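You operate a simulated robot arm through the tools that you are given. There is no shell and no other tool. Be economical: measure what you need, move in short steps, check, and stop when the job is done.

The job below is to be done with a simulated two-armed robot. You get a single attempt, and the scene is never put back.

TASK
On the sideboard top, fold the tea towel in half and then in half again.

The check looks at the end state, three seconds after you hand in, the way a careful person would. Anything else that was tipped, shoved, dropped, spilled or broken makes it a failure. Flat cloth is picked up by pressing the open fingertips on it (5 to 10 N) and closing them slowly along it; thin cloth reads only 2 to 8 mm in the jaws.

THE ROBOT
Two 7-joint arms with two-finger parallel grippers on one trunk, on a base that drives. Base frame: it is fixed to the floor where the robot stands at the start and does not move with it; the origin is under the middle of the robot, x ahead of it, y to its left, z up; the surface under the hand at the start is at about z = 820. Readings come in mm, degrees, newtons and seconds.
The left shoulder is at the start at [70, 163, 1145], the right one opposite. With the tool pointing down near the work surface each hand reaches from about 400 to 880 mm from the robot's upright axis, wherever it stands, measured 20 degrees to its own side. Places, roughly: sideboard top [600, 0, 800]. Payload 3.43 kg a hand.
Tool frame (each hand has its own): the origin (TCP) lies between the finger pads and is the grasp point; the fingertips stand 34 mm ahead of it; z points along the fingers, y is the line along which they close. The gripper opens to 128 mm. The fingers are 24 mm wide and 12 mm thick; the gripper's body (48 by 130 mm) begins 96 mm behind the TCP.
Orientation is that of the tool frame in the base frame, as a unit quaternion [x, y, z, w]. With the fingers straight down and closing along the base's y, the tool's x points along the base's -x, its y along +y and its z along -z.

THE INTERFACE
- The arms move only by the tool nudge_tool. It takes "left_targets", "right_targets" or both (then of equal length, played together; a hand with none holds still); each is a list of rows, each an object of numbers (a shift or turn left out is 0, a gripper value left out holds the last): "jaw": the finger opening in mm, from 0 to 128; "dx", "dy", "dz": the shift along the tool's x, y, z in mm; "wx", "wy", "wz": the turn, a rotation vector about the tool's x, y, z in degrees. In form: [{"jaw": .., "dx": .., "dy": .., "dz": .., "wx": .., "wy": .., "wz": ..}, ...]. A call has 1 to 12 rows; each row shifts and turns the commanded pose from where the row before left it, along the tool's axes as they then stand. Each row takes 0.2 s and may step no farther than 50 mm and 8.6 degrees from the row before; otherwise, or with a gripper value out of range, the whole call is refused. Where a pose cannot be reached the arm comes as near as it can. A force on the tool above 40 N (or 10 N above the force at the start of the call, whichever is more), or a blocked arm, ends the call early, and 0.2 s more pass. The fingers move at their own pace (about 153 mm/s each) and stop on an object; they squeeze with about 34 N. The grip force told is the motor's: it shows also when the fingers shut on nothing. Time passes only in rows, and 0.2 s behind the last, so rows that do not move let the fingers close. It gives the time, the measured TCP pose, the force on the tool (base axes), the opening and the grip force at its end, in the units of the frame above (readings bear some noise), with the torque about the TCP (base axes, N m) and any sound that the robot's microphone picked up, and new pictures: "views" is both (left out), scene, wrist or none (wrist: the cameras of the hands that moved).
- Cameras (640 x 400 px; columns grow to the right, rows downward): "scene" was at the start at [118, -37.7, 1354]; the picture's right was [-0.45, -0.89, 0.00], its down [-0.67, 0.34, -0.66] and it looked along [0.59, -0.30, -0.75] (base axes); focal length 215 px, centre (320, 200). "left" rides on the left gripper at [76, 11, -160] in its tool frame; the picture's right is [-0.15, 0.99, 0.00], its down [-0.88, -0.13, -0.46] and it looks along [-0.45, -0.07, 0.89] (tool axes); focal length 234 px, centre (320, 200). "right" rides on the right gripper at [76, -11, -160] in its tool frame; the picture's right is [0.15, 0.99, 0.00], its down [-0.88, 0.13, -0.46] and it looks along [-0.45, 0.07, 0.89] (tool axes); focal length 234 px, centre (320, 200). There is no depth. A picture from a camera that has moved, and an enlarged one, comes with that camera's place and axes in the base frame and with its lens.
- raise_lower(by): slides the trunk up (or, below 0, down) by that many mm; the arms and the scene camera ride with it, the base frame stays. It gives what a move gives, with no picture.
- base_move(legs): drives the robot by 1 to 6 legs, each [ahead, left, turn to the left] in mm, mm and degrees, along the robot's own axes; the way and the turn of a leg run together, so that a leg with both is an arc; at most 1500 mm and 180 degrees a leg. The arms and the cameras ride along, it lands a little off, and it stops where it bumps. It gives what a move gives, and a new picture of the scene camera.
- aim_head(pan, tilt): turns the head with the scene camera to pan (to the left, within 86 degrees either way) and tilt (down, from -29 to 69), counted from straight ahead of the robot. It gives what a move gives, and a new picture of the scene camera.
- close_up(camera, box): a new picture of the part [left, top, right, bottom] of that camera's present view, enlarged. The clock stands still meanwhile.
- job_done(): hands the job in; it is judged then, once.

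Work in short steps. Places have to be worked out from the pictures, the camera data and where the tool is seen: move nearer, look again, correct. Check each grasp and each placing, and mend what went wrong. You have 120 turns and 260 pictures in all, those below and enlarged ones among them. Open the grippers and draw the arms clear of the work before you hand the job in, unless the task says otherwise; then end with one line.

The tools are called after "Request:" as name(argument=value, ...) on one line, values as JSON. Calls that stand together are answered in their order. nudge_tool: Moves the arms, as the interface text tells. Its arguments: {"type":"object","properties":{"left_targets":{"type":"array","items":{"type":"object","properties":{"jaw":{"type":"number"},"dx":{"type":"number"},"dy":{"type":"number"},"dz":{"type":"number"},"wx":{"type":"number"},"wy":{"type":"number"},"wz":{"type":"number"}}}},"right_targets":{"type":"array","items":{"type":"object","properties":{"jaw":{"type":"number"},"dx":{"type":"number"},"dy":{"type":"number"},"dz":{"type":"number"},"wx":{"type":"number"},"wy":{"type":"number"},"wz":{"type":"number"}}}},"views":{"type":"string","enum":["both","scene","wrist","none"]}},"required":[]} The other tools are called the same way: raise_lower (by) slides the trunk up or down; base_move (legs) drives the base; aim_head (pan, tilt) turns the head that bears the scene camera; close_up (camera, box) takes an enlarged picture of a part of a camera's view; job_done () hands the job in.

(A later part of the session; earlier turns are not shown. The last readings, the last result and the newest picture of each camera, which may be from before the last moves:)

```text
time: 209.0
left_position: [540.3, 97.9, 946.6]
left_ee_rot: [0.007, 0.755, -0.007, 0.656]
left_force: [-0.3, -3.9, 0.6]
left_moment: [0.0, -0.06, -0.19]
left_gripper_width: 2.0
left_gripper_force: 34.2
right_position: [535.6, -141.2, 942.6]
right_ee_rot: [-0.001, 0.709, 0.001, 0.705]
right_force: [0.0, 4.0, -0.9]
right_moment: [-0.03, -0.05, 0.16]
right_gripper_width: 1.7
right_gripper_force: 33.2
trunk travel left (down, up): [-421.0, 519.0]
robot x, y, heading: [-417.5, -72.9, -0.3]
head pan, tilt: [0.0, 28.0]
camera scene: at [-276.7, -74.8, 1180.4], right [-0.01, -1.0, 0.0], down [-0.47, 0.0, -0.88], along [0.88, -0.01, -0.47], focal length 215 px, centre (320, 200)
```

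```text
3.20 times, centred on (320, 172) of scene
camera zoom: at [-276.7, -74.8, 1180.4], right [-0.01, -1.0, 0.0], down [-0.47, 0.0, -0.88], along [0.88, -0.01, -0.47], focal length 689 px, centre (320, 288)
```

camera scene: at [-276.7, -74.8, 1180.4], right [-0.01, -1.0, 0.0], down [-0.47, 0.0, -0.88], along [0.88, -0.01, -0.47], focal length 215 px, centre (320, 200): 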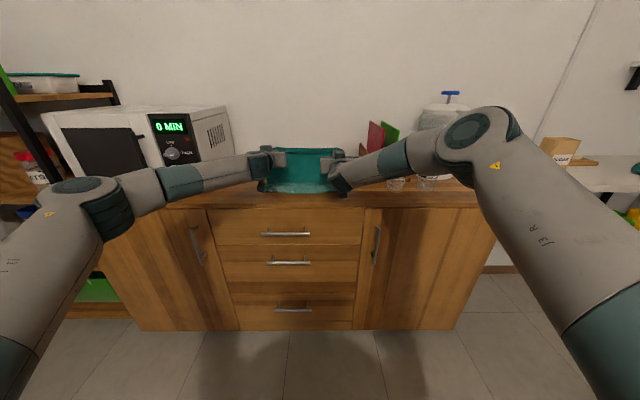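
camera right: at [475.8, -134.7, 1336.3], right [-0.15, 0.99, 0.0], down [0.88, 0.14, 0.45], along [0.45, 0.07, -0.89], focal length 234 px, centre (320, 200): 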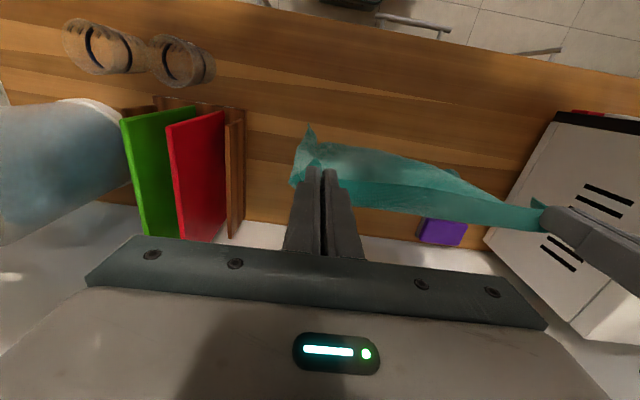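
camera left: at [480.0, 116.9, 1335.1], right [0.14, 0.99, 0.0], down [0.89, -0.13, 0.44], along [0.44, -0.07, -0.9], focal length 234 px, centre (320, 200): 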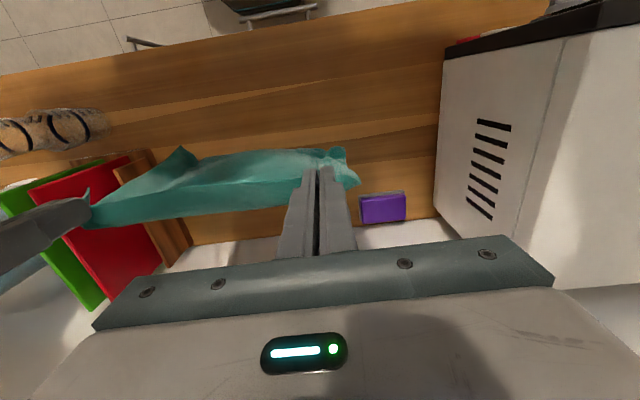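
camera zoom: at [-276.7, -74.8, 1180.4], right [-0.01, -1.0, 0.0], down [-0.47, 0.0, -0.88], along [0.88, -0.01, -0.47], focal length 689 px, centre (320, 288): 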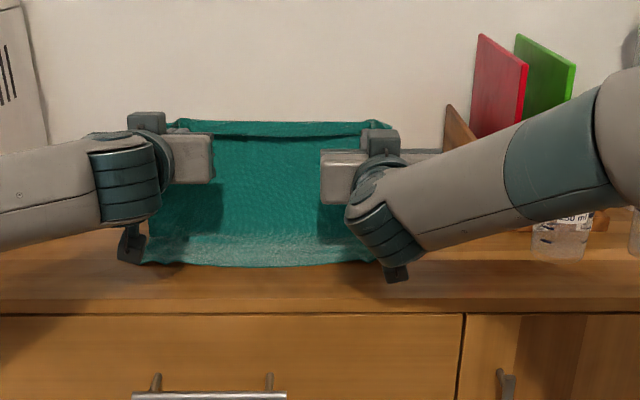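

The layout is good: front edge at x≈456, upper half vertical at ≈572. A small forward nudge sets the hinge, then the taut base/trunk sweep.

Request:
base_move(legs=[[8, 0, 0]])

Request:
base_move(legs=[[-34, 0, 0]])

Request:
raise_lower(by=-12)

Request:
base_move(legs=[[-32, 0, 0]])

Request:
raise_lower(by=-22)

Request:
base_move(legs=[[-24, 0, 0]])

Request:
close_up(camera="scene", box=[220, 110, 420, 235])

```text
time: 209.7
left_position: [546.5, 98.2, 946.6]
left_ee_rot: [0.008, 0.754, -0.009, 0.657]
left_force: [0.0, -3.0, 0.0]
left_moment: [-0.02, -0.01, -0.13]
left_gripper_width: 2.0
left_gripper_force: 33.9
right_position: [542.9, -140.5, 942.5]
right_ee_rot: [-0.002, 0.71, 0.002, 0.705]
right_force: [0.0, 2.7, 0.7]
right_moment: [-0.05, 0.02, 0.11]
right_gripper_width: 1.6
right_gripper_force: 34.5
trunk travel left (down, up): [-421.0, 519.0]
robot x, y, heading: [-409.1, -69.1, -0.2]
head pan, tilt: [0.0, 28.0]
camera scene: at [-270.4, -74.8, 1180.7], right [-0.01, -1.0, 0.0], down [-0.47, 0.0, -0.88], along [0.88, 0.0, -0.47], focal length 215 px, centre (320, 200)
```

scene: 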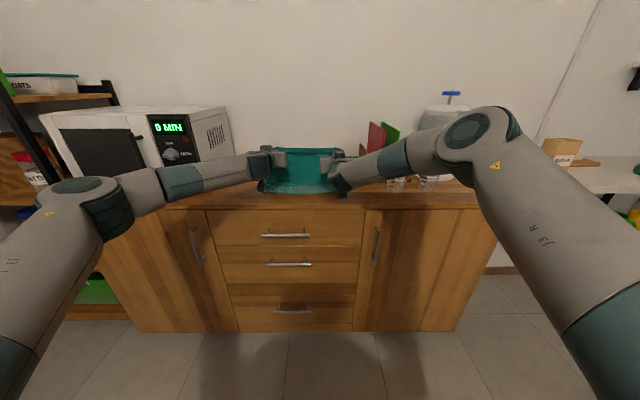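

```text
time: 210.6
left_position: [512.2, 96.7, 949.0]
left_ee_rot: [0.008, 0.753, -0.009, 0.658]
left_force: [-0.9, -2.1, 0.1]
left_moment: [-0.02, 0.06, -0.12]
left_gripper_width: 1.6
left_gripper_force: 33.8
right_position: [508.5, -141.3, 944.4]
right_ee_rot: [-0.002, 0.709, 0.002, 0.705]
right_force: [-0.1, 2.8, 0.7]
right_moment: [0.0, 0.08, 0.12]
right_gripper_width: 1.8
right_gripper_force: 33.8
trunk travel left (down, up): [-421.0, 519.0]
robot x, y, heading: [-444.8, -74.7, -0.3]
head pan, tilt: [0.0, 28.0]
camera scene: at [-304.7, -74.6, 1180.8], right [-0.01, -1.0, 0.0], down [-0.47, 0.0, -0.88], along [0.88, -0.01, -0.47], focal length 215 px, centre (320, 200)
```

scene: 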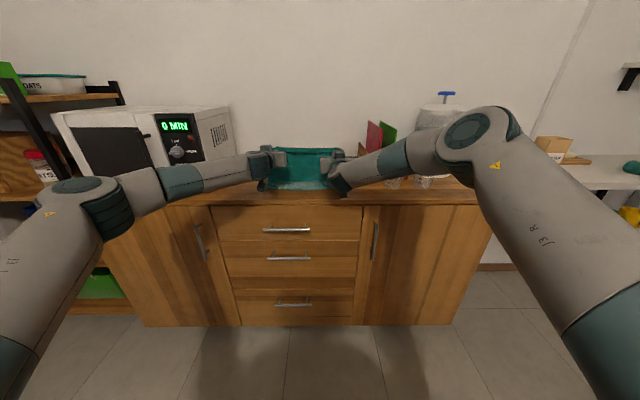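

```text
time: 211.2
left_position: [512.5, 96.1, 936.5]
left_ee_rot: [0.008, 0.754, -0.008, 0.657]
left_force: [0.3, -1.8, 0.3]
left_moment: [-0.01, 0.01, -0.09]
left_gripper_width: 1.7
left_gripper_force: 33.6
right_position: [509.4, -140.1, 933.3]
right_ee_rot: [-0.002, 0.709, 0.002, 0.705]
right_force: [-0.1, 1.8, -0.9]
right_moment: [0.0, 0.02, 0.07]
right_gripper_width: 2.0
right_gripper_force: 33.9
trunk travel left (down, up): [-409.0, 531.0]
robot x, y, heading: [-441.1, -75.2, -0.4]
head pan, tilt: [0.0, 28.0]
```

```text
time: 212.0
left_position: [480.1, 96.7, 935.5]
left_ee_rot: [0.009, 0.753, -0.009, 0.658]
left_force: [-0.7, -2.3, -0.1]
left_moment: [0.02, 0.07, -0.12]
left_gripper_width: 1.9
left_gripper_force: 34.0
right_position: [477.4, -141.7, 933.8]
right_ee_rot: [-0.001, 0.709, 0.001, 0.706]
right_force: [-0.3, 2.0, 0.7]
right_moment: [0.0, 0.06, 0.08]
right_gripper_width: 1.8
right_gripper_force: 34.5
trunk travel left (down, up): [-409.0, 531.0]
robot x, y, heading: [-474.9, -71.6, -0.4]
head pan, tilt: [0.0, 28.0]
camera scene: at [-336.5, -74.4, 1168.8], right [-0.01, -1.0, 0.0], down [-0.47, 0.0, -0.88], along [0.88, -0.01, -0.47], focal length 215 px, centre (320, 200)
```

scene: 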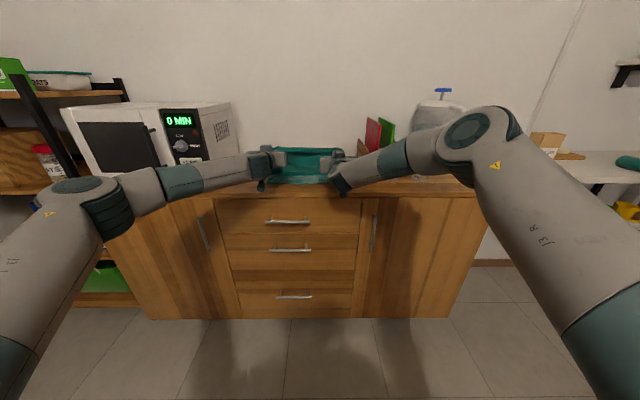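

```text
time: 212.7
left_position: [481.0, 97.1, 914.1]
left_ee_rot: [0.009, 0.754, -0.01, 0.657]
left_force: [-0.4, -1.8, 0.4]
left_moment: [0.0, 0.01, -0.06]
left_gripper_width: 1.9
left_gripper_force: 34.0
right_position: [477.6, -140.0, 910.9]
right_ee_rot: [-0.002, 0.708, 0.001, 0.706]
right_force: [-0.2, 1.7, -0.3]
right_moment: [-0.01, -0.03, 0.11]
right_gripper_width: 2.0
right_gripper_force: 34.1
trunk travel left (down, up): [-387.0, 553.0]
robot x, y, heading: [-473.9, -70.8, -0.5]
head pan, tilt: [0.0, 28.0]
```

```text
time: 213.5
left_position: [456.7, 96.2, 914.4]
left_ee_rot: [0.008, 0.753, -0.008, 0.658]
left_force: [-0.5, -2.7, 0.7]
left_moment: [0.01, 0.02, -0.09]
left_gripper_width: 2.3
left_gripper_force: 33.9
right_position: [453.2, -140.5, 911.0]
right_ee_rot: [-0.002, 0.709, 0.002, 0.705]
right_force: [-0.5, 2.2, 0.5]
right_moment: [-0.01, 0.06, 0.13]
right_gripper_width: 2.1
right_gripper_force: 34.3
trunk travel left (down, up): [-387.0, 553.0]
robot x, y, heading: [-496.5, -71.7, -0.4]
head pan, tilt: [0.0, 28.0]
camera scene: at [-360.2, -74.3, 1146.7], right [-0.01, -1.0, 0.0], down [-0.47, 0.0, -0.88], along [0.88, -0.01, -0.47], focal length 215 px, centre (320, 200)
```

scene: 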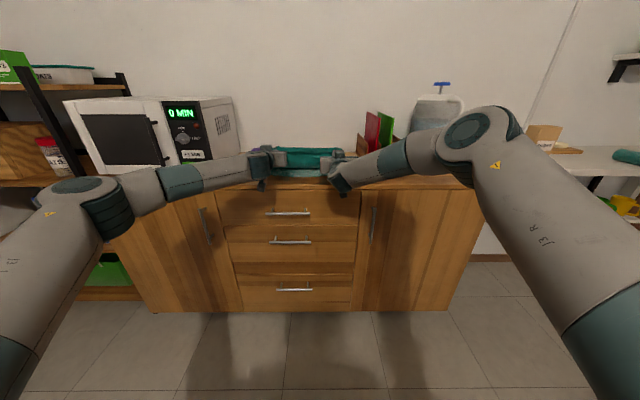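

```text
3.20 times, centred on (320, 172) of scene
camera zoom: at [-360.2, -74.3, 1146.7], right [-0.01, -1.0, 0.0], down [-0.47, 0.0, -0.88], along [0.88, -0.01, -0.47], focal length 689 px, centre (320, 288)
```

zoom: 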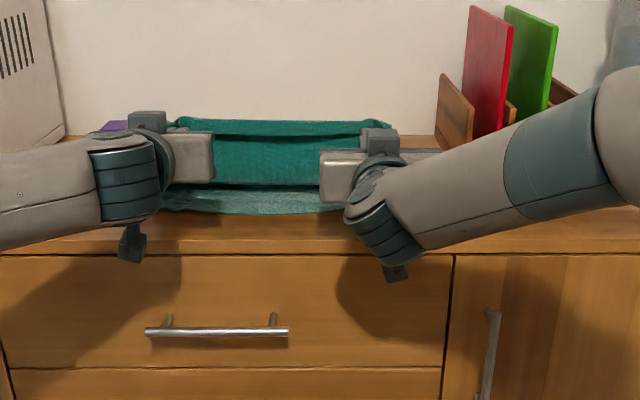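

Front edge steady at x≈453. Finishing the descent.

Request:
raise_lower(by=-26)

Request:
base_move(legs=[[-18, 0, 0]])

Request:
raise_lower(by=-28)

Request:
base_move(legs=[[-11, 0, 0]])

Request:
raise_lower(by=-16)

Request:
close_up(camera="scene", box=[260, 130, 380, 205])

```text
time: 214.2
left_position: [458.0, 96.8, 888.8]
left_ee_rot: [0.009, 0.754, -0.009, 0.657]
left_force: [-0.5, -0.7, 0.6]
left_moment: [-0.02, 0.0, -0.08]
left_gripper_width: 1.5
left_gripper_force: 34.2
right_position: [453.9, -139.1, 884.4]
right_ee_rot: [-0.002, 0.709, 0.002, 0.706]
right_force: [0.8, 1.4, -0.3]
right_moment: [-0.01, 0.02, 0.04]
right_gripper_width: 1.6
right_gripper_force: 33.3
trunk travel left (down, up): [-361.0, 579.0]
robot x, y, heading: [-498.5, -70.9, -0.2]
head pan, tilt: [0.0, 28.0]
```

```text
time: 215.0
left_position: [439.2, 98.0, 889.1]
left_ee_rot: [0.009, 0.753, -0.009, 0.658]
left_force: [-0.7, -2.3, 0.4]
left_moment: [0.02, 0.03, -0.06]
left_gripper_width: 2.0
left_gripper_force: 33.7
right_position: [434.7, -139.9, 883.9]
right_ee_rot: [-0.001, 0.71, 0.001, 0.705]
right_force: [-0.5, 2.0, -0.1]
right_moment: [0.0, 0.06, 0.05]
right_gripper_width: 1.9
right_gripper_force: 33.8
trunk travel left (down, up): [-361.0, 579.0]
robot x, y, heading: [-519.8, -74.8, -0.5]
head pan, tilt: [0.0, 28.0]
camera scene: at [-378.0, -74.2, 1120.7], right [-0.01, -1.0, 0.0], down [-0.47, 0.0, -0.88], along [0.88, -0.01, -0.47], focal length 215 px, centre (320, 200)
```

scene: 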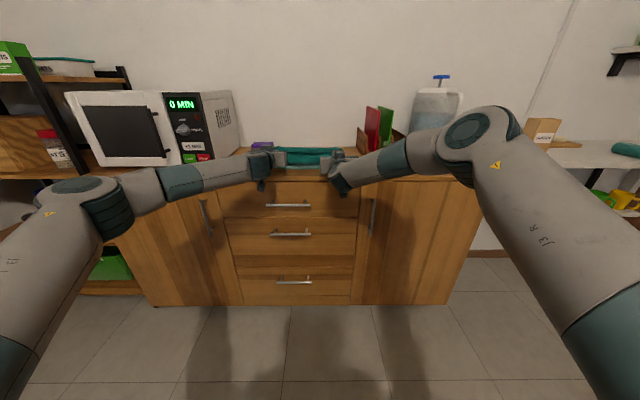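

```text
time: 215.7
left_position: [439.7, 96.9, 861.3]
left_ee_rot: [0.009, 0.753, -0.009, 0.657]
left_force: [-0.8, -1.3, 0.9]
left_moment: [0.0, 0.02, -0.11]
left_gripper_width: 1.9
left_gripper_force: 34.4
right_position: [436.5, -140.0, 857.9]
right_ee_rot: [-0.002, 0.709, 0.001, 0.705]
right_force: [-0.5, 1.3, 0.5]
right_moment: [-0.01, 0.04, 0.07]
right_gripper_width: 2.1
right_gripper_force: 34.2
trunk travel left (down, up): [-333.0, 607.0]
robot x, y, heading: [-518.1, -72.5, -0.4]
head pan, tilt: [0.0, 28.0]
```

```text
time: 216.5
left_position: [428.2, 97.8, 860.3]
left_ee_rot: [0.009, 0.754, -0.009, 0.657]
left_force: [1.0, -1.8, -0.5]
left_moment: [-0.01, 0.03, -0.09]
left_gripper_width: 2.0
left_gripper_force: 33.9
right_position: [424.2, -139.9, 858.0]
right_ee_rot: [-0.002, 0.709, 0.002, 0.705]
right_force: [0.1, 1.9, 0.1]
right_moment: [-0.02, 0.0, 0.05]
right_gripper_width: 2.0
right_gripper_force: 33.6
trunk travel left (down, up): [-333.0, 607.0]
robot x, y, heading: [-527.1, -73.7, -0.1]
head pan, tilt: [0.0, 28.0]
camera scene: at [-388.7, -74.1, 1092.7], right [-0.01, -1.0, 0.0], down [-0.47, 0.0, -0.88], along [0.88, 0.0, -0.47], focal length 215 px, centre (320, 200)
```

scene: 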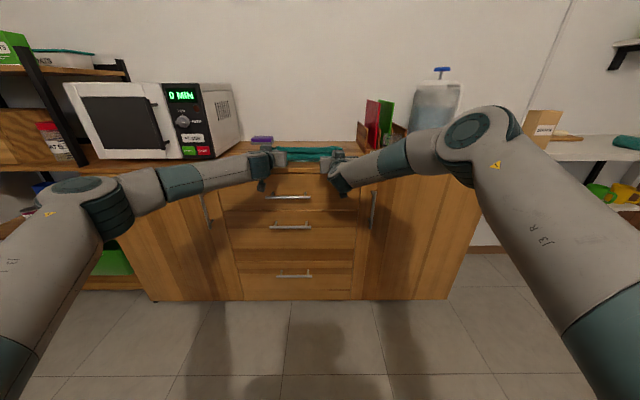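

```text
time: 217.1
left_position: [428.1, 96.0, 845.1]
left_ee_rot: [0.009, 0.754, -0.009, 0.657]
left_force: [-0.6, -1.5, 0.1]
left_moment: [0.01, -0.02, -0.06]
left_gripper_width: 1.6
left_gripper_force: 34.0
right_position: [425.1, -140.2, 841.4]
right_ee_rot: [-0.003, 0.709, 0.002, 0.705]
right_force: [0.8, 1.2, 0.1]
right_moment: [-0.01, 0.03, 0.04]
right_gripper_width: 1.8
right_gripper_force: 34.5
trunk travel left (down, up): [-317.0, 623.0]
robot x, y, heading: [-527.6, -73.4, -0.2]
head pan, tilt: [0.0, 28.0]
```

```text
5.33 times, centred on (320, 168) of scene
camera zoom: at [-388.6, -74.1, 1076.7], right [-0.01, -1.0, 0.0], down [-0.47, 0.0, -0.88], along [0.88, 0.0, -0.47], focal length 1148 px, centre (320, 373)
```

zoom: 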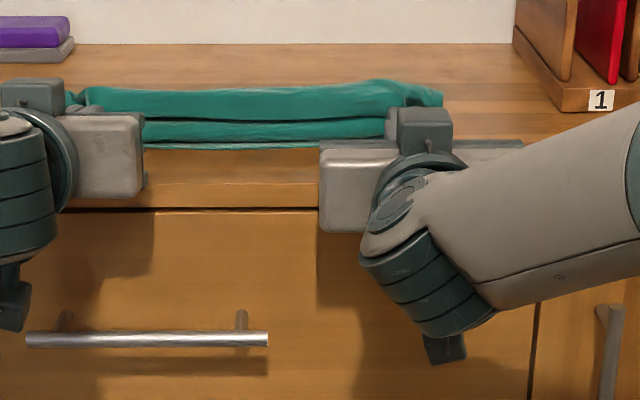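

The edge stands right at the front line. I'll pull a further 8 mm to tension it, release, and withdraw.

Request:
base_move(legs=[[-9, 0, 0]])

Request:
nudge_tool(left_targets=[{"jaw": 5}, {"jaw": 12}, {"jaw": 22}, {"jaw": 34}, {}, {}], right_targets=[{"jaw": 5}, {"jaw": 12}, {"jaw": 22}, {"jaw": 34}, {}, {}], views="none")

Request:
base_move(legs=[[-150, 0, 0]])

Request:
raise_lower(by=400)

Request:
close_up(camera="scene", box=[260, 130, 400, 217])

```text
time: 217.8
left_position: [419.9, 97.0, 844.3]
left_ee_rot: [0.009, 0.753, -0.009, 0.658]
left_force: [-0.1, -1.4, 0.6]
left_moment: [0.0, -0.01, -0.07]
left_gripper_width: 2.1
left_gripper_force: 34.1
right_position: [414.8, -139.4, 841.1]
right_ee_rot: [-0.001, 0.709, 0.001, 0.705]
right_force: [0.6, 1.7, -0.1]
right_moment: [0.0, 0.03, 0.07]
right_gripper_width: 2.0
right_gripper_force: 33.8
trunk travel left (down, up): [-317.0, 623.0]
robot x, y, heading: [-538.1, -72.3, -0.4]
head pan, tilt: [0.0, 28.0]
camera scene: at [-397.6, -74.0, 1076.7], right [-0.01, -1.0, 0.0], down [-0.47, 0.0, -0.88], along [0.88, -0.01, -0.47], focal length 215 px, centre (320, 200)
```

scene: 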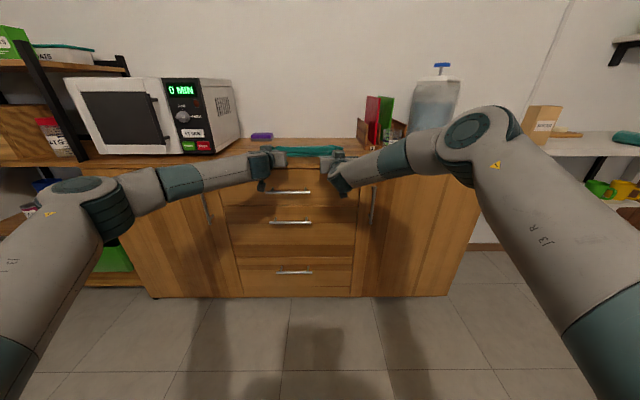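

```text
time: 219.2
left_position: [419.7, 96.9, 843.1]
left_ee_rot: [0.009, 0.753, -0.009, 0.658]
left_force: [0.1, 0.3, 0.6]
left_moment: [-0.01, 0.02, 0.0]
left_gripper_width: 34.1
left_gripper_force: 0.2
right_position: [415.6, -139.2, 840.3]
right_ee_rot: [-0.003, 0.709, 0.003, 0.706]
right_force: [-0.2, -0.4, 0.8]
right_moment: [0.0, -0.01, 0.03]
right_gripper_width: 34.1
right_gripper_force: 0.0
trunk travel left (down, up): [-317.0, 623.0]
robot x, y, heading: [-533.0, -68.0, -0.1]
head pan, tilt: [0.0, 28.0]
```

```text
time: 220.6
left_position: [271.2, 101.4, 845.0]
left_ee_rot: [0.007, 0.753, -0.008, 0.658]
left_force: [-0.7, 1.0, -0.1]
left_moment: [-0.02, 0.07, 0.02]
left_gripper_width: 33.9
left_gripper_force: 0.1
right_position: [267.7, -135.9, 842.5]
right_ee_rot: [-0.003, 0.709, 0.003, 0.705]
right_force: [-0.7, -0.1, 1.4]
right_moment: [0.0, 0.02, -0.01]
right_gripper_width: 33.8
right_gripper_force: 0.0
trunk travel left (down, up): [-317.0, 623.0]
robot x, y, heading: [-684.8, -69.7, -0.0]
head pan, tilt: [0.0, 28.0]
camera scene: at [-545.3, -73.0, 1076.8], right [0.0, -1.0, 0.0], down [-0.47, 0.0, -0.88], along [0.88, 0.0, -0.47], focal length 215 px, centre (320, 200)
```

scene: 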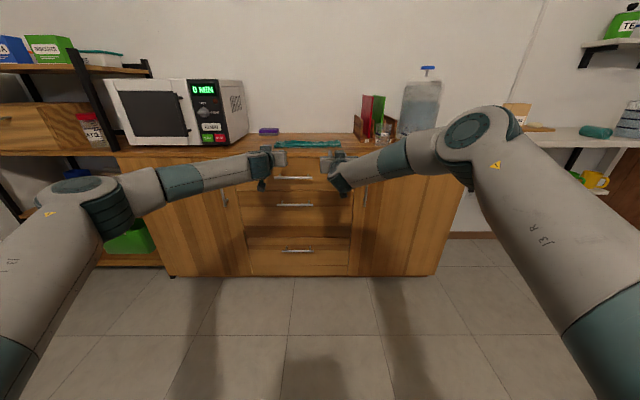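

```text
time: 224.4
left_position: [272.3, 102.2, 1244.9]
left_ee_rot: [0.008, 0.753, -0.009, 0.658]
left_force: [0.7, -0.1, -0.2]
left_moment: [0.01, -0.04, 0.0]
left_gripper_width: 33.9
left_gripper_force: 0.0
right_position: [268.6, -135.1, 1240.6]
right_ee_rot: [-0.003, 0.709, 0.003, 0.705]
right_force: [0.0, -0.1, 0.3]
right_moment: [-0.01, 0.03, 0.02]
right_gripper_width: 34.0
right_gripper_force: 0.1
trunk travel left (down, up): [-717.0, 223.0]
robot x, y, heading: [-685.4, -69.0, -0.0]
head pan, tilt: [0.0, 28.0]
```

```text
4.57 times, centred on (330, 174) of scene
camera zoom: at [-544.1, -72.9, 1476.6], right [0.0, -1.0, 0.0], down [-0.47, 0.0, -0.88], along [0.88, 0.0, -0.47], focal length 984 px, centre (274, 321)
```

zoom: 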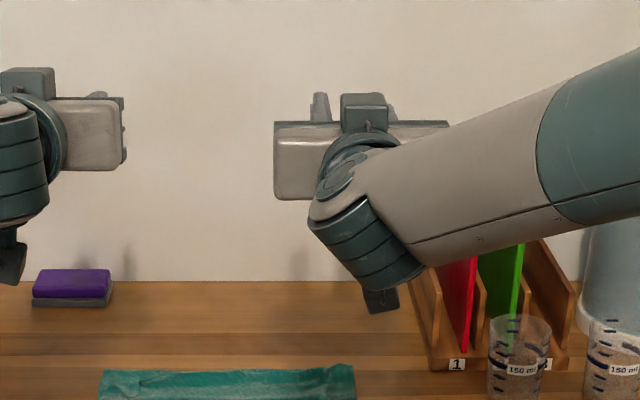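

Released and clear. I'll turn the hands back to vertical, then drive up for a look.

Request:
nudge_tool(left_targets=[{"dz": -15, "wy": 7.5}, {"dz": -14.8, "dx": 2.1, "wy": 7.5}, {"dz": -14.4, "dx": 4.2, "wy": 7.5}, {"dz": -13.6, "dx": 6.2, "wy": 7.5}, {"dz": -12.6, "dx": 8.1, "wy": 7.5}, {"dz": -11.3, "dx": 9.8, "wy": 7.5}, {"dz": -9.8, "dx": 11.4, "wy": 7.5}, {"dz": -8.1, "dx": 12.6, "wy": 7.5}, {"dz": -6.2, "dx": 13.7, "wy": 7.5}, {"dz": -4.2, "dx": 14.4, "wy": 7.5}, {"dz": -2.1, "dx": 14.9, "wy": 7.5}, {}], right_targets=[{"dz": -15, "wy": 8.2}, {"dz": -14.8, "dx": 2.1, "wy": 8.2}, {"dz": -14.4, "dx": 4.2, "wy": 8.2}, {"dz": -13.6, "dx": 6.2, "wy": 8.2}, {"dz": -12.6, "dx": 8.1, "wy": 8.2}, {"dz": -11.3, "dx": 9.8, "wy": 8.2}, {"dz": -9.8, "dx": 11.4, "wy": 8.2}, {"dz": -8.1, "dx": 12.6, "wy": 8.2}, {"dz": -6.2, "dx": 13.7, "wy": 8.2}, {"dz": -4.2, "dx": 14.4, "wy": 8.2}, {"dz": -2.1, "dx": 14.9, "wy": 8.2}, {}], views="none")

Request:
raise_lower(by=100)

Request:
base_move(legs=[[485, 0, 0]])

Request:
aim_head(pan=0, tilt=52)

Request:
close_up(camera="scene", box=[250, 180, 400, 274])

```text
time: 227.0
left_position: [106.7, 104.9, 1257.2]
left_ee_rot: [0.011, 1.0, -0.001, -0.002]
left_force: [0.0, 0.0, -0.1]
left_moment: [0.0, 0.01, -0.02]
left_gripper_width: 33.9
left_gripper_force: 0.1
right_position: [92.0, -134.8, 1239.9]
right_ee_rot: [-0.005, 1.0, 0.001, -0.005]
right_force: [0.9, 0.4, 1.3]
right_moment: [0.0, 0.02, 0.01]
right_gripper_width: 33.7
right_gripper_force: 0.0
right hand out of reach, approached as far as the arm can: row 11
trunk travel left (down, up): [-717.0, 223.0]
robot x, y, heading: [-683.5, -69.6, -0.3]
head pan, tilt: [0.0, 28.0]
```

```text
time: 228.4
left_position: [106.6, 105.1, 1357.3]
left_ee_rot: [0.011, 1.0, -0.002, -0.002]
left_force: [-0.9, 0.2, 0.7]
left_moment: [-0.01, 0.03, 0.0]
left_gripper_width: 34.1
left_gripper_force: 0.0
right_position: [92.6, -136.0, 1339.4]
right_ee_rot: [-0.004, 1.0, 0.0, -0.004]
right_force: [-0.5, -0.1, -0.4]
right_moment: [-0.01, -0.02, 0.01]
right_gripper_width: 33.9
right_gripper_force: 0.1
trunk travel left (down, up): [-817.0, 123.0]
robot x, y, heading: [-684.8, -69.4, -0.3]
head pan, tilt: [0.0, 28.0]
```

```text
time: 231.2
left_position: [589.8, 101.2, 1357.6]
left_ee_rot: [0.011, 1.0, -0.001, -0.001]
left_force: [-0.3, -0.2, 0.5]
left_moment: [0.0, -0.08, 0.0]
left_gripper_width: 34.1
left_gripper_force: 0.0
right_position: [575.0, -138.6, 1339.7]
right_ee_rot: [-0.004, 1.0, 0.0, -0.004]
right_force: [-0.6, 0.4, -0.7]
right_moment: [0.03, -0.02, -0.04]
right_gripper_width: 33.8
right_gripper_force: 0.0
trunk travel left (down, up): [-817.0, 123.0]
robot x, y, heading: [-200.0, -74.4, 0.0]
head pan, tilt: [0.0, 28.0]
camera scene: at [-61.7, -74.6, 1576.9], right [0.0, -1.0, 0.0], down [-0.47, 0.0, -0.88], along [0.88, 0.0, -0.47], focal length 215 px, centre (320, 200)
```

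scene: 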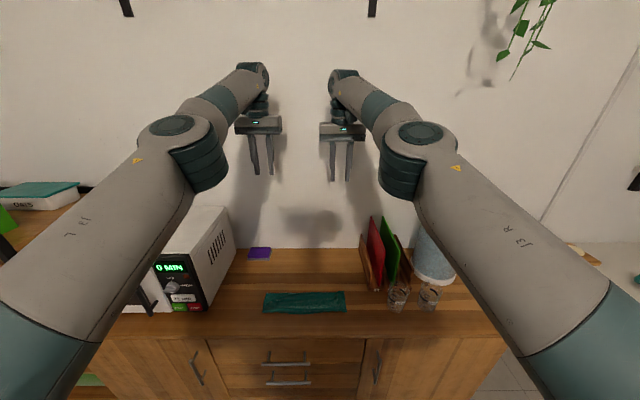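

```text
time: 232.1
left_position: [592.6, 101.3, 1355.1]
left_ee_rot: [0.011, 1.0, -0.002, -0.003]
left_force: [0.1, 0.4, 0.2]
left_moment: [0.01, 0.02, 0.03]
left_gripper_width: 34.0
left_gripper_force: 0.1
right_position: [577.2, -137.6, 1338.9]
right_ee_rot: [-0.003, 1.0, 0.0, -0.004]
right_force: [0.1, 0.3, 0.1]
right_moment: [-0.02, 0.01, 0.02]
right_gripper_width: 33.9
right_gripper_force: 0.0
trunk travel left (down, up): [-817.0, 123.0]
robot x, y, heading: [-201.2, -73.4, -0.4]
head pan, tilt: [0.0, 52.0]
camera scene: at [-75.4, -74.5, 1541.3], right [0.0, -1.0, 0.0], down [-0.79, 0.0, -0.62], along [0.62, 0.0, -0.79], focal length 215 px, centre (320, 200)
```

scene: 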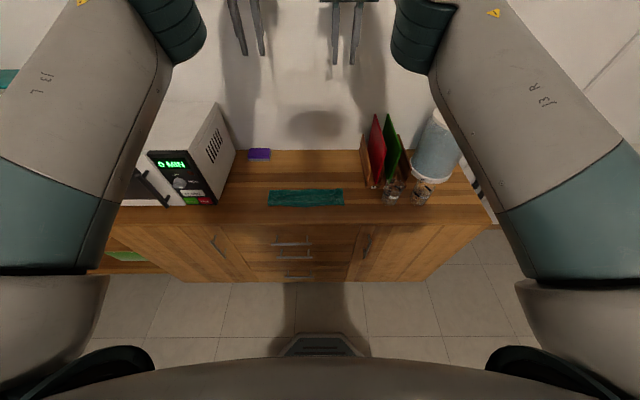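

```text
4.26 times, centred on (325, 227) of scene
camera zoom: at [-75.4, -74.5, 1541.3], right [0.0, -1.0, 0.0], down [-0.79, 0.0, -0.62], along [0.62, 0.0, -0.79], focal length 916 px, centre (299, 85)
```

zoom: 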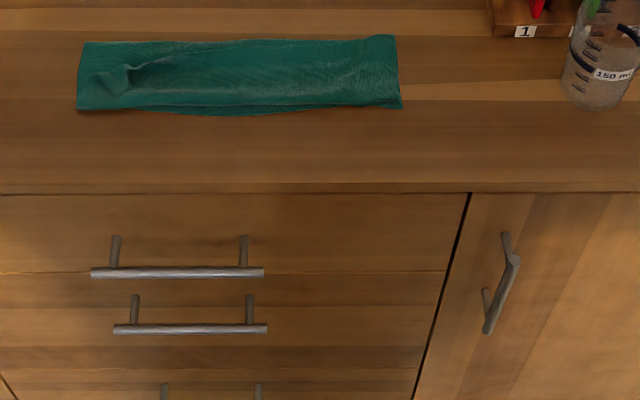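

It looks neat. I'll come lower with the wrist cameras to check the edges.

Request:
nudge_tool(left_targets=[{"dz": 45, "dx": 15}, {"dz": 45, "dx": 15}, {"dz": 45, "dx": 15}, {"dz": 45}, {"dz": 45}, {"dz": 45}, {"dz": 45}, {"dz": 30}, {}], right_targets=[{"dz": 45, "dx": 12}, {"dz": 45, "dx": 12}, {"dz": 45, "dx": 12}, {"dz": 45}, {"dz": 45}, {"dz": 45}, {"dz": 45}, {"dz": 14}, {}], views="none")

Request:
close_up(camera="right", box=[240, 40, 600, 265])

Request:
close_up(camera="left", box=[60, 40, 420, 265])

```text
time: 234.1
left_position: [544.8, 100.7, 1012.4]
left_ee_rot: [0.012, 1.0, -0.001, -0.002]
left_force: [0.2, 0.4, -0.8]
left_moment: [0.01, -0.03, -0.02]
left_gripper_width: 34.0
left_gripper_force: 0.1
right_position: [538.1, -135.6, 1013.4]
right_ee_rot: [-0.003, 1.0, 0.0, -0.004]
right_force: [-0.5, 0.9, 0.3]
right_moment: [0.01, -0.04, -0.02]
right_gripper_width: 33.9
right_gripper_force: 0.1
trunk travel left (down, up): [-817.0, 123.0]
robot x, y, heading: [-200.5, -71.0, -0.1]
head pan, tilt: [0.0, 52.0]
```

```text
1.78 times, centred on (420, 152) of right
camera zoom: at [463.6, -146.3, 1172.6], right [-0.15, 0.99, 0.0], down [0.88, 0.14, 0.45], along [0.44, 0.07, -0.89], focal length 416 px, centre (142, 284)
```

zoom: 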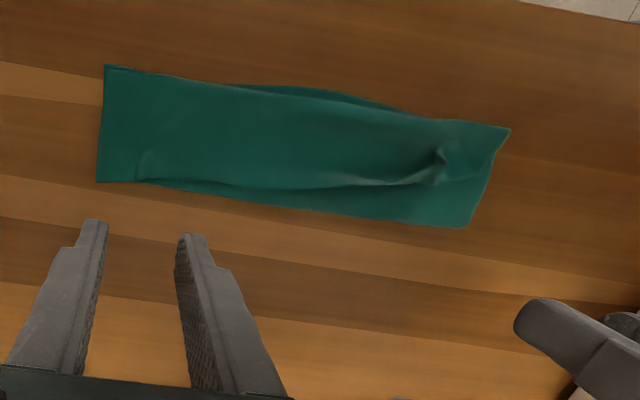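

```text
1.78 times, centred on (240, 152) of left
camera zoom: at [469.3, 113.7, 1170.8], right [0.17, 0.99, 0.0], down [0.88, -0.15, 0.45], along [0.45, -0.08, -0.89], focal length 416 px, centre (462, 284)
```

zoom: 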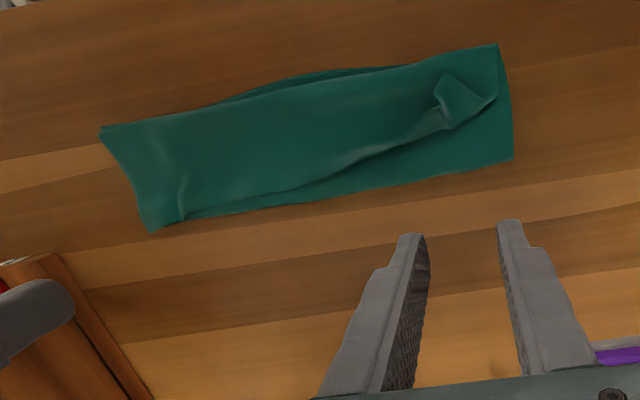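

The result is effectively in thirds: the hinge crept and a ~75 mm flap lies back on top, with its free edge on top at about (540,-136)→(502,107). I'll pick up that free edge again with light pinches, re-hang, and repeat the approach that worked best (elbows up, taut final sweep).

Request:
nudge_tool(left_targets=[{"jaw": 26, "dx": 34, "dy": -19}, {"dz": 45}, {"dz": 45}, {"dz": 40}, {"dz": 14}, {}], right_targets=[{"jaw": 26, "dx": -3, "dy": 20}, {"dz": 45}, {"dz": 45}, {"dz": 40}, {"dz": 15}, {}], views="none")

Request:
close_up(camera="right", box=[230, 110, 430, 235])

Request:
close_up(camera="left", box=[210, 110, 410, 235])

```text
time: 235.5
left_position: [508.5, 82.7, 868.4]
left_ee_rot: [0.012, 1.0, -0.001, -0.001]
left_force: [0.1, 0.3, -0.3]
left_moment: [-0.02, -0.03, 0.01]
left_gripper_width: 25.8
left_gripper_force: 0.1
right_position: [540.3, -117.3, 866.7]
right_ee_rot: [-0.004, 1.0, 0.0, -0.005]
right_force: [0.7, 0.3, -1.4]
right_moment: [-0.03, 0.01, -0.01]
right_gripper_width: 26.2
right_gripper_force: 0.0
trunk travel left (down, up): [-817.0, 123.0]
robot x, y, heading: [-200.9, -73.6, -0.4]
head pan, tilt: [0.0, 52.0]
```

```text
3.20 times, centred on (330, 172) of right
camera zoom: at [466.4, -127.5, 1027.3], right [-0.15, 0.99, 0.0], down [0.88, 0.14, 0.45], along [0.44, 0.07, -0.89], focal length 749 px, centre (288, 288)
```

zoom: 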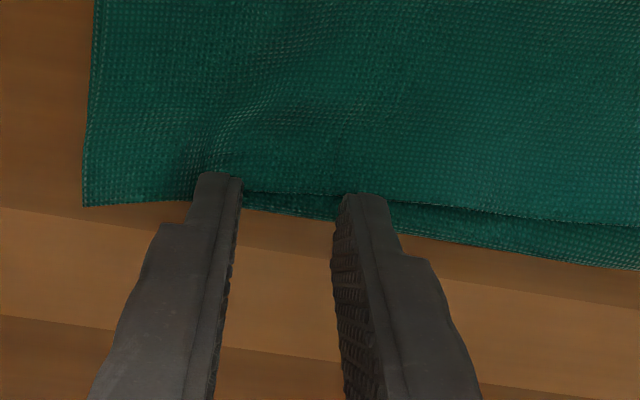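

```text
3.20 times, centred on (310, 172) of left
camera zoom: at [432.6, 95.5, 1027.3], right [0.17, 0.99, 0.0], down [0.88, -0.15, 0.45], along [0.45, -0.08, -0.89], focal length 749 px, centre (352, 288)
```

zoom: 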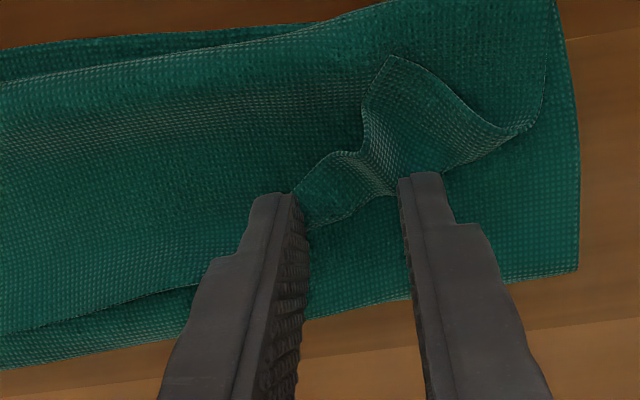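

Both are near their edges (right bite ≈8 mm, left ≈15 mm). I'll shift the left 5 mm, press lightly, and close.

Request:
nudge_tool(left_targets=[{"dx": -5, "dz": 4}, {"dz": 3.2}, {}, {"jaw": 22}, {"jaw": 18}, {"jaw": 14}, {"jaw": 10}, {"jaw": 6}, {"jaw": 2}, {"jaw": 0}, {}], right_targets=[{"dz": 4}, {"dz": 4}, {}, {"jaw": 22}, {"jaw": 18}, {"jaw": 14}, {"jaw": 10}, {"jaw": 6}, {"jaw": 2}, {"jaw": 0}, {}], views="none")

```text
time: 237.9
left_position: [514.3, 83.4, 862.1]
left_ee_rot: [0.011, 1.0, -0.001, -0.002]
left_force: [0.6, 0.4, -0.7]
left_moment: [0.02, 0.03, 0.01]
left_gripper_width: 2.1
left_gripper_force: 34.2
right_position: [540.4, -117.9, 858.8]
right_ee_rot: [-0.004, 1.0, 0.0, -0.005]
right_force: [-0.4, 0.5, 0.7]
right_moment: [0.02, 0.02, 0.0]
right_gripper_width: 0.0
right_gripper_force: 33.4
trunk travel left (down, up): [-817.0, 123.0]
robot x, y, heading: [-203.9, -71.8, -0.2]
head pan, tilt: [0.0, 52.0]
```

The left caught (2.1 mm); the right missed. Retrying the right slightly deeper.

Request:
nudge_tool(right_targets=[{"jaw": 26, "dz": -4}, {"dx": 4}, {"dz": 4}, {"dz": 1.6}, {"jaw": 22}, {"jaw": 18}, {"jaw": 14}, {"jaw": 10}, {"jaw": 6}, {"jaw": 2}, {"jaw": 0}, {}], views="none")

Request:
close_up(camera="right", box=[230, 110, 430, 235])

```text
time: 240.5
left_position: [514.3, 82.2, 860.1]
left_ee_rot: [0.012, 1.0, -0.002, -0.002]
left_force: [-0.4, -2.7, 1.4]
left_moment: [-0.11, 0.0, -0.01]
left_gripper_width: 2.2
left_gripper_force: 33.9
right_position: [534.1, -118.2, 857.1]
right_ee_rot: [-0.003, 1.0, 0.0, -0.004]
right_force: [-0.7, 2.5, 2.5]
right_moment: [0.09, 0.03, -0.02]
right_gripper_width: 1.9
right_gripper_force: 34.2
trunk travel left (down, up): [-817.0, 123.0]
robot x, y, heading: [-198.9, -70.7, -0.1]
head pan, tilt: [0.0, 52.0]
```

```text
3.20 times, centred on (330, 172) of right
camera zoom: at [460.9, -128.4, 1017.4], right [-0.15, 0.99, 0.0], down [0.88, 0.14, 0.45], along [0.44, 0.07, -0.89], focal length 749 px, centre (288, 288)
```

zoom: 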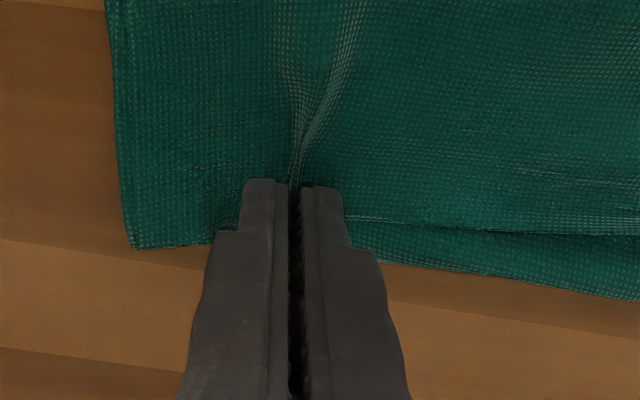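

Both hold a single ply (2.2 and 1.9 mm). I now see the geometry: the sheet hangs vertically under the tips, so to keep the hinge fixed the edge must come down along a 45° diagonal, not a circle. I'll lift it to unroll and tilt to 40°, then measure the front edge.

Request:
nudge_tool(left_targets=[{"dz": -35}, {"dz": -35}, {"dx": -16, "dz": -16.5, "wy": -8, "dy": 1}, {"dx": -18.1, "dz": -14.1, "wy": -8, "dy": 1}, {"dx": -19.9, "dz": -11.4, "wy": -8, "dy": 1}, {"dx": -21.3, "dz": -8.6, "wy": -8, "dy": 1}, {"dx": -22.3, "dz": -5.5, "wy": -8, "dy": 1}, {}, {}], right_targets=[{"dz": -35}, {"dz": -35}, {"dx": -12, "dz": -16.5, "wy": -8, "dy": -1}, {"dx": -14.2, "dz": -14.7, "wy": -8, "dy": -1}, {"dx": -16.1, "dz": -12.5, "wy": -8, "dy": -1}, {"dx": -17.7, "dz": -10.2, "wy": -8, "dy": -1}, {"dx": -18.9, "dz": -7.6, "wy": -8, "dy": -1}, {}, {}], views="none")

Request:
close_up(camera="scene", box=[240, 130, 400, 230])

```text
time: 242.5
left_position: [597.1, 85.7, 1012.3]
left_ee_rot: [0.011, 0.94, -0.006, 0.341]
left_force: [-1.3, -13.4, -1.0]
left_moment: [-0.4, 0.07, -0.29]
left_gripper_width: 2.2
left_gripper_force: 33.4
right_position: [596.4, -122.1, 1008.6]
right_ee_rot: [-0.003, 0.941, 0.001, 0.338]
right_force: [0.2, 13.7, 0.8]
right_moment: [0.45, -0.04, 0.17]
right_gripper_width: 2.0
right_gripper_force: 33.4
trunk travel left (down, up): [-817.0, 123.0]
robot x, y, heading: [-200.2, -73.9, -0.3]
head pan, tilt: [0.0, 52.0]
```

```text
4.00 times, centred on (320, 180) of scene
camera zoom: at [-76.1, -74.5, 1541.3], right [0.0, -1.0, 0.0], down [-0.79, 0.0, -0.62], along [0.62, 0.0, -0.79], focal length 861 px, centre (320, 280)
```

zoom: 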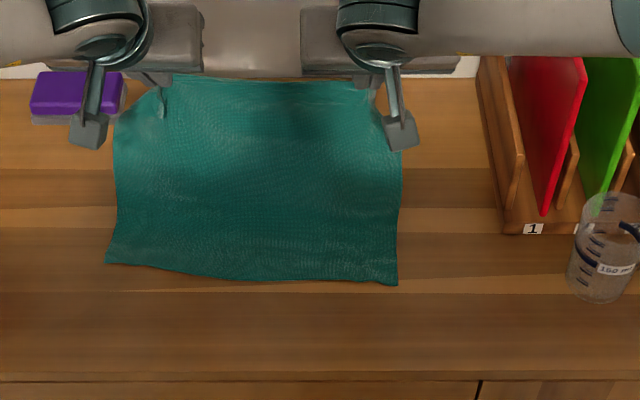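

Unrolled beautifully: front edge from (482,-157) to (513,155). I'll set the start point (each tip at its edge + 8 + height) and run the 45° diagonal smoothly.

Request:
nudge_tool(left_targets=[{"dx": 11.6, "dz": 21.6}, {"dx": 11.6, "dz": 21.6}, {}, {"dx": 16.2, "dz": 1.4}, {"dx": 16.2, "dz": 1.4}, {"dx": 16.2, "dz": 1.4}, {"dx": 16.2, "dz": 1.4}, {"dx": 16.2, "dz": 1.4}, {"dx": 16.2, "dz": 1.4}, {}], right_targets=[{"dx": 17.5, "dz": 14.7}, {"dx": 17.5, "dz": 14.7}, {}, {"dx": 16.2, "dz": 1.4}, {"dx": 16.2, "dz": 1.4}, {"dx": 16.2, "dz": 1.4}, {"dx": 16.2, "dz": 1.4}, {"dx": 16.2, "dz": 1.4}, {"dx": 16.2, "dz": 1.4}, {}], views="none")

Request:
close_up(camera="scene", box=[240, 130, 400, 230])

Request:
close_up(camera="right", box=[0, 0, 640, 400])

```text
time: 244.7
left_position: [536.7, 89.0, 895.5]
left_ee_rot: [0.011, 0.941, -0.006, 0.339]
left_force: [-3.4, -21.3, 0.1]
left_moment: [-0.56, 0.07, -0.48]
left_gripper_width: 2.0
left_gripper_force: 34.0
right_position: [519.5, -123.3, 895.0]
right_ee_rot: [-0.003, 0.941, 0.001, 0.338]
right_force: [2.8, 22.2, 1.2]
right_moment: [0.71, -0.1, 0.3]
right_gripper_width: 2.0
right_gripper_force: 34.0
trunk travel left (down, up): [-817.0, 123.0]
robot x, y, heading: [-199.7, -72.2, -0.4]
head pan, tilt: [0.0, 52.0]
```

```text
4.00 times, centred on (320, 180) of scene
camera zoom: at [-75.9, -74.6, 1541.3], right [0.0, -1.0, 0.0], down [-0.79, 0.0, -0.62], along [0.62, 0.0, -0.79], focal length 861 px, centre (320, 280)
```

zoom: 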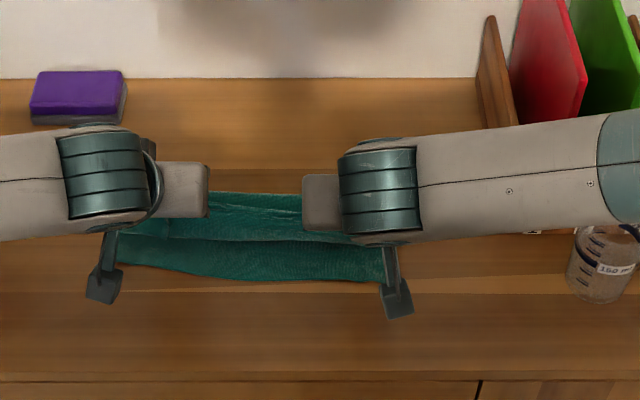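

```text
1.00 times, centred on (320, 200) of right (not enlarged: the box is as wide or as high as the picture)
camera zoom: at [359.7, -134.2, 970.3], right [-0.12, 0.99, -0.09], down [0.39, 0.13, 0.91], along [0.91, 0.08, -0.4], focal length 234 px, centre (320, 200)
```

zoom: 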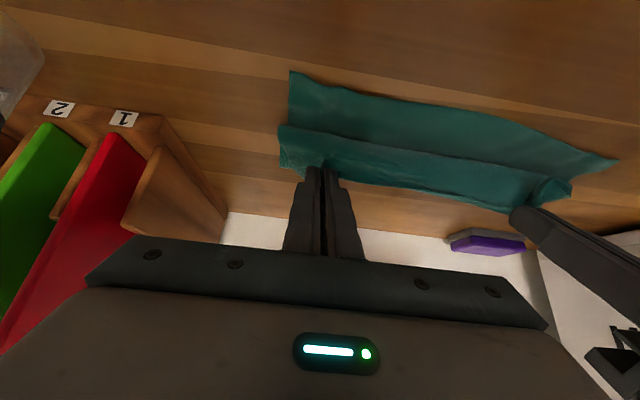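

Excellent: fold line at x≈608, the front layer undisturbed, both on plan. I'll ease the sideways tension slightly and finish the diagonal.

Request:
nudge_tool(left_targets=[{"dx": 16.2, "dz": 1.4, "dy": -1}, {"dx": 16.2, "dz": 1.4, "dy": -1}, {"dx": 14, "dz": 0.5, "dy": -1}, {}], right_targets=[{"dx": 16.2, "dz": 1.4, "dy": 1}, {"dx": 16.2, "dz": 1.4, "dy": 1}, {"dx": 14, "dz": 0.5, "dy": 1}, {}], views="none")

Request:
close_up(camera="right", box=[220, 60, 640, 322])

```text
time: 245.7
left_position: [503.0, 85.9, 861.9]
left_ee_rot: [0.01, 0.94, -0.004, 0.341]
left_force: [-1.6, -14.4, -0.3]
left_moment: [-0.36, 0.07, -0.32]
left_gripper_width: 2.1
left_gripper_force: 34.7
right_position: [484.2, -121.2, 861.8]
right_ee_rot: [-0.003, 0.941, 0.001, 0.338]
right_force: [2.1, 13.4, 1.4]
right_moment: [0.47, -0.09, 0.16]
right_gripper_width: 2.1
right_gripper_force: 33.6
trunk travel left (down, up): [-817.0, 123.0]
robot x, y, heading: [-200.5, -70.8, -0.2]
head pan, tilt: [0.0, 52.0]
```

```text
1.52 times, centred on (430, 191) of right
camera zoom: at [325.9, -132.0, 937.8], right [-0.12, 0.99, -0.09], down [0.39, 0.13, 0.91], along [0.91, 0.07, -0.4], focal length 357 px, centre (152, 214)
```

zoom: 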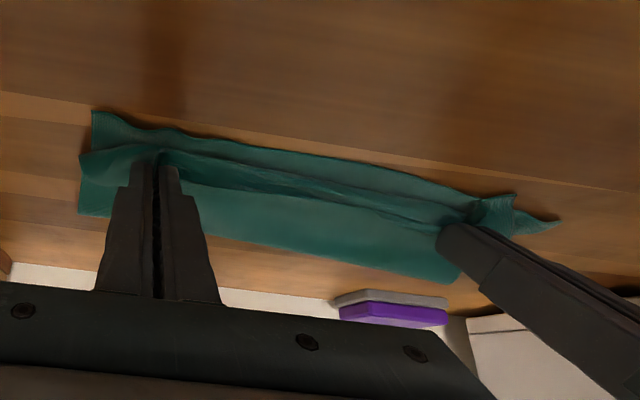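

The upper half lies flat up to the fingers. Advancing 13 mm to bring the edge to the front, then releasing and backing out along the finger axis.

Request:
nudge_tool(left_targets=[{"dz": -4.2, "dx": 5}, {"dz": -4.2, "dx": 5}, {}, {"jaw": 6}, {"jaw": 12}, {"jaw": 20}, {"jaw": 30}, {}, {"dz": -30}, {"dz": -40}, {"dz": -40}, {}], right_targets=[{"dz": -4.2, "dx": 5}, {"dz": -4.2, "dx": 5}, {}, {"jaw": 6}, {"jaw": 12}, {"jaw": 20}, {"jaw": 30}, {}, {"dz": -30}, {"dz": -40}, {"dz": -40}, {}], views="none")

Request:
close_up(camera="right", box=[220, 60, 640, 322])

Request:
close_up(camera="scene", box=[240, 130, 400, 230])

```text
time: 248.3
left_position: [417.7, 88.5, 947.9]
left_ee_rot: [0.01, 0.941, -0.005, 0.339]
left_force: [0.9, 0.7, -0.4]
left_moment: [0.0, 0.02, 0.02]
left_gripper_width: 30.2
left_gripper_force: 0.1
right_position: [401.8, -121.4, 947.2]
right_ee_rot: [-0.003, 0.941, 0.001, 0.338]
right_force: [-0.1, 0.1, 0.2]
right_moment: [0.0, -0.03, 0.01]
right_gripper_width: 30.0
right_gripper_force: 0.1
trunk travel left (down, up): [-817.0, 123.0]
robot x, y, heading: [-201.5, -72.4, -0.1]
head pan, tilt: [0.0, 52.0]
```

```text
1.52 times, centred on (430, 191) of right
camera zoom: at [242.2, -133.0, 1022.0], right [-0.12, 0.99, -0.09], down [0.39, 0.13, 0.91], along [0.91, 0.07, -0.4], focal length 357 px, centre (152, 214)
```

zoom: 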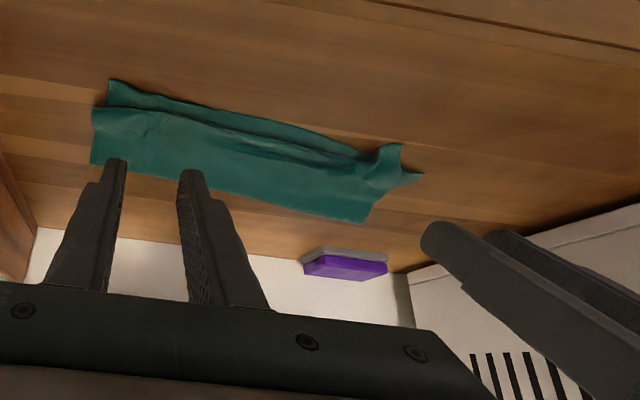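

```text
4.00 times, centred on (320, 180) of scene
camera zoom: at [-75.3, -74.6, 1541.2], right [0.0, -1.0, 0.0], down [-0.79, 0.0, -0.61], along [0.61, 0.0, -0.79], focal length 861 px, centre (320, 280)
```

zoom: 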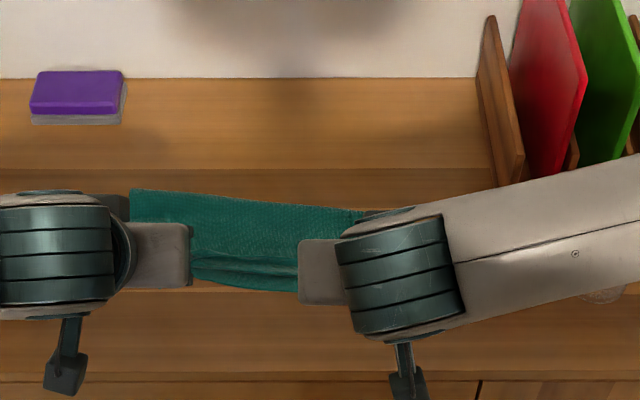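

The upper half came down well. I'll bring the hands back to vertical above it for a close inspection.

Request:
nudge_tool(left_targets=[{"dx": -24.6, "dz": 4.9, "wy": 8}, {"dx": -25, "dz": 1.5, "wy": 8}, {"dx": -25, "dz": -2, "wy": 8}, {"dx": -24.4, "dz": -5.5, "wy": 8}, {"dx": -23.4, "dz": -8.8, "wy": 8}, {}], right_targets=[{"dx": -24.6, "dz": 4.9, "wy": 8}, {"dx": -25, "dz": 1.5, "wy": 8}, {"dx": -25, "dz": -2, "wy": 8}, {"dx": -24.4, "dz": -5.5, "wy": 8}, {"dx": -23.4, "dz": -8.8, "wy": 8}, {}], views="none")

Request:
close_up(camera="right", box=[240, 60, 560, 260])

Request:
close_up(camera="left", box=[80, 60, 400, 260])

```text
time: 249.7
left_position: [528.4, 84.8, 1009.8]
left_ee_rot: [0.012, 1.0, -0.001, -0.002]
left_force: [-0.8, 0.5, -0.4]
left_moment: [0.02, 0.0, 0.0]
left_gripper_width: 29.8
left_gripper_force: 0.0
right_position: [510.9, -121.0, 1007.2]
right_ee_rot: [-0.005, 1.0, 0.0, -0.004]
right_force: [0.1, -0.3, -0.1]
right_moment: [-0.02, -0.01, 0.04]
right_gripper_width: 30.0
right_gripper_force: 0.0
trunk travel left (down, up): [-817.0, 123.0]
robot x, y, heading: [-200.0, -69.9, -0.2]
head pan, tilt: [0.0, 52.0]
```

```text
2.00 times, centred on (400, 160) of right
camera zoom: at [437.1, -131.5, 1167.9], right [-0.15, 0.99, 0.0], down [0.88, 0.14, 0.45], along [0.44, 0.07, -0.89], focal length 468 px, centre (160, 280)
```

zoom: 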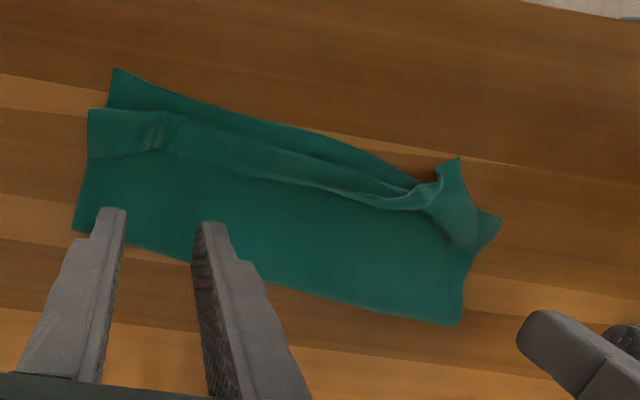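

```text
2.00 times, centred on (240, 160) of left
camera zoom: at [452.7, 98.0, 1169.3], right [0.17, 0.99, 0.0], down [0.88, -0.15, 0.45], along [0.45, -0.08, -0.89], focal length 468 px, centre (480, 280)
```

zoom: 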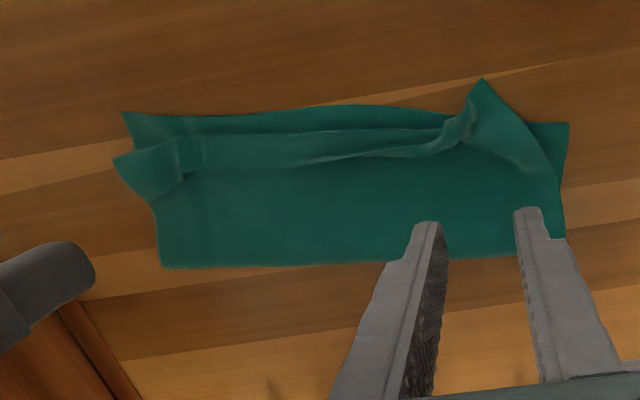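

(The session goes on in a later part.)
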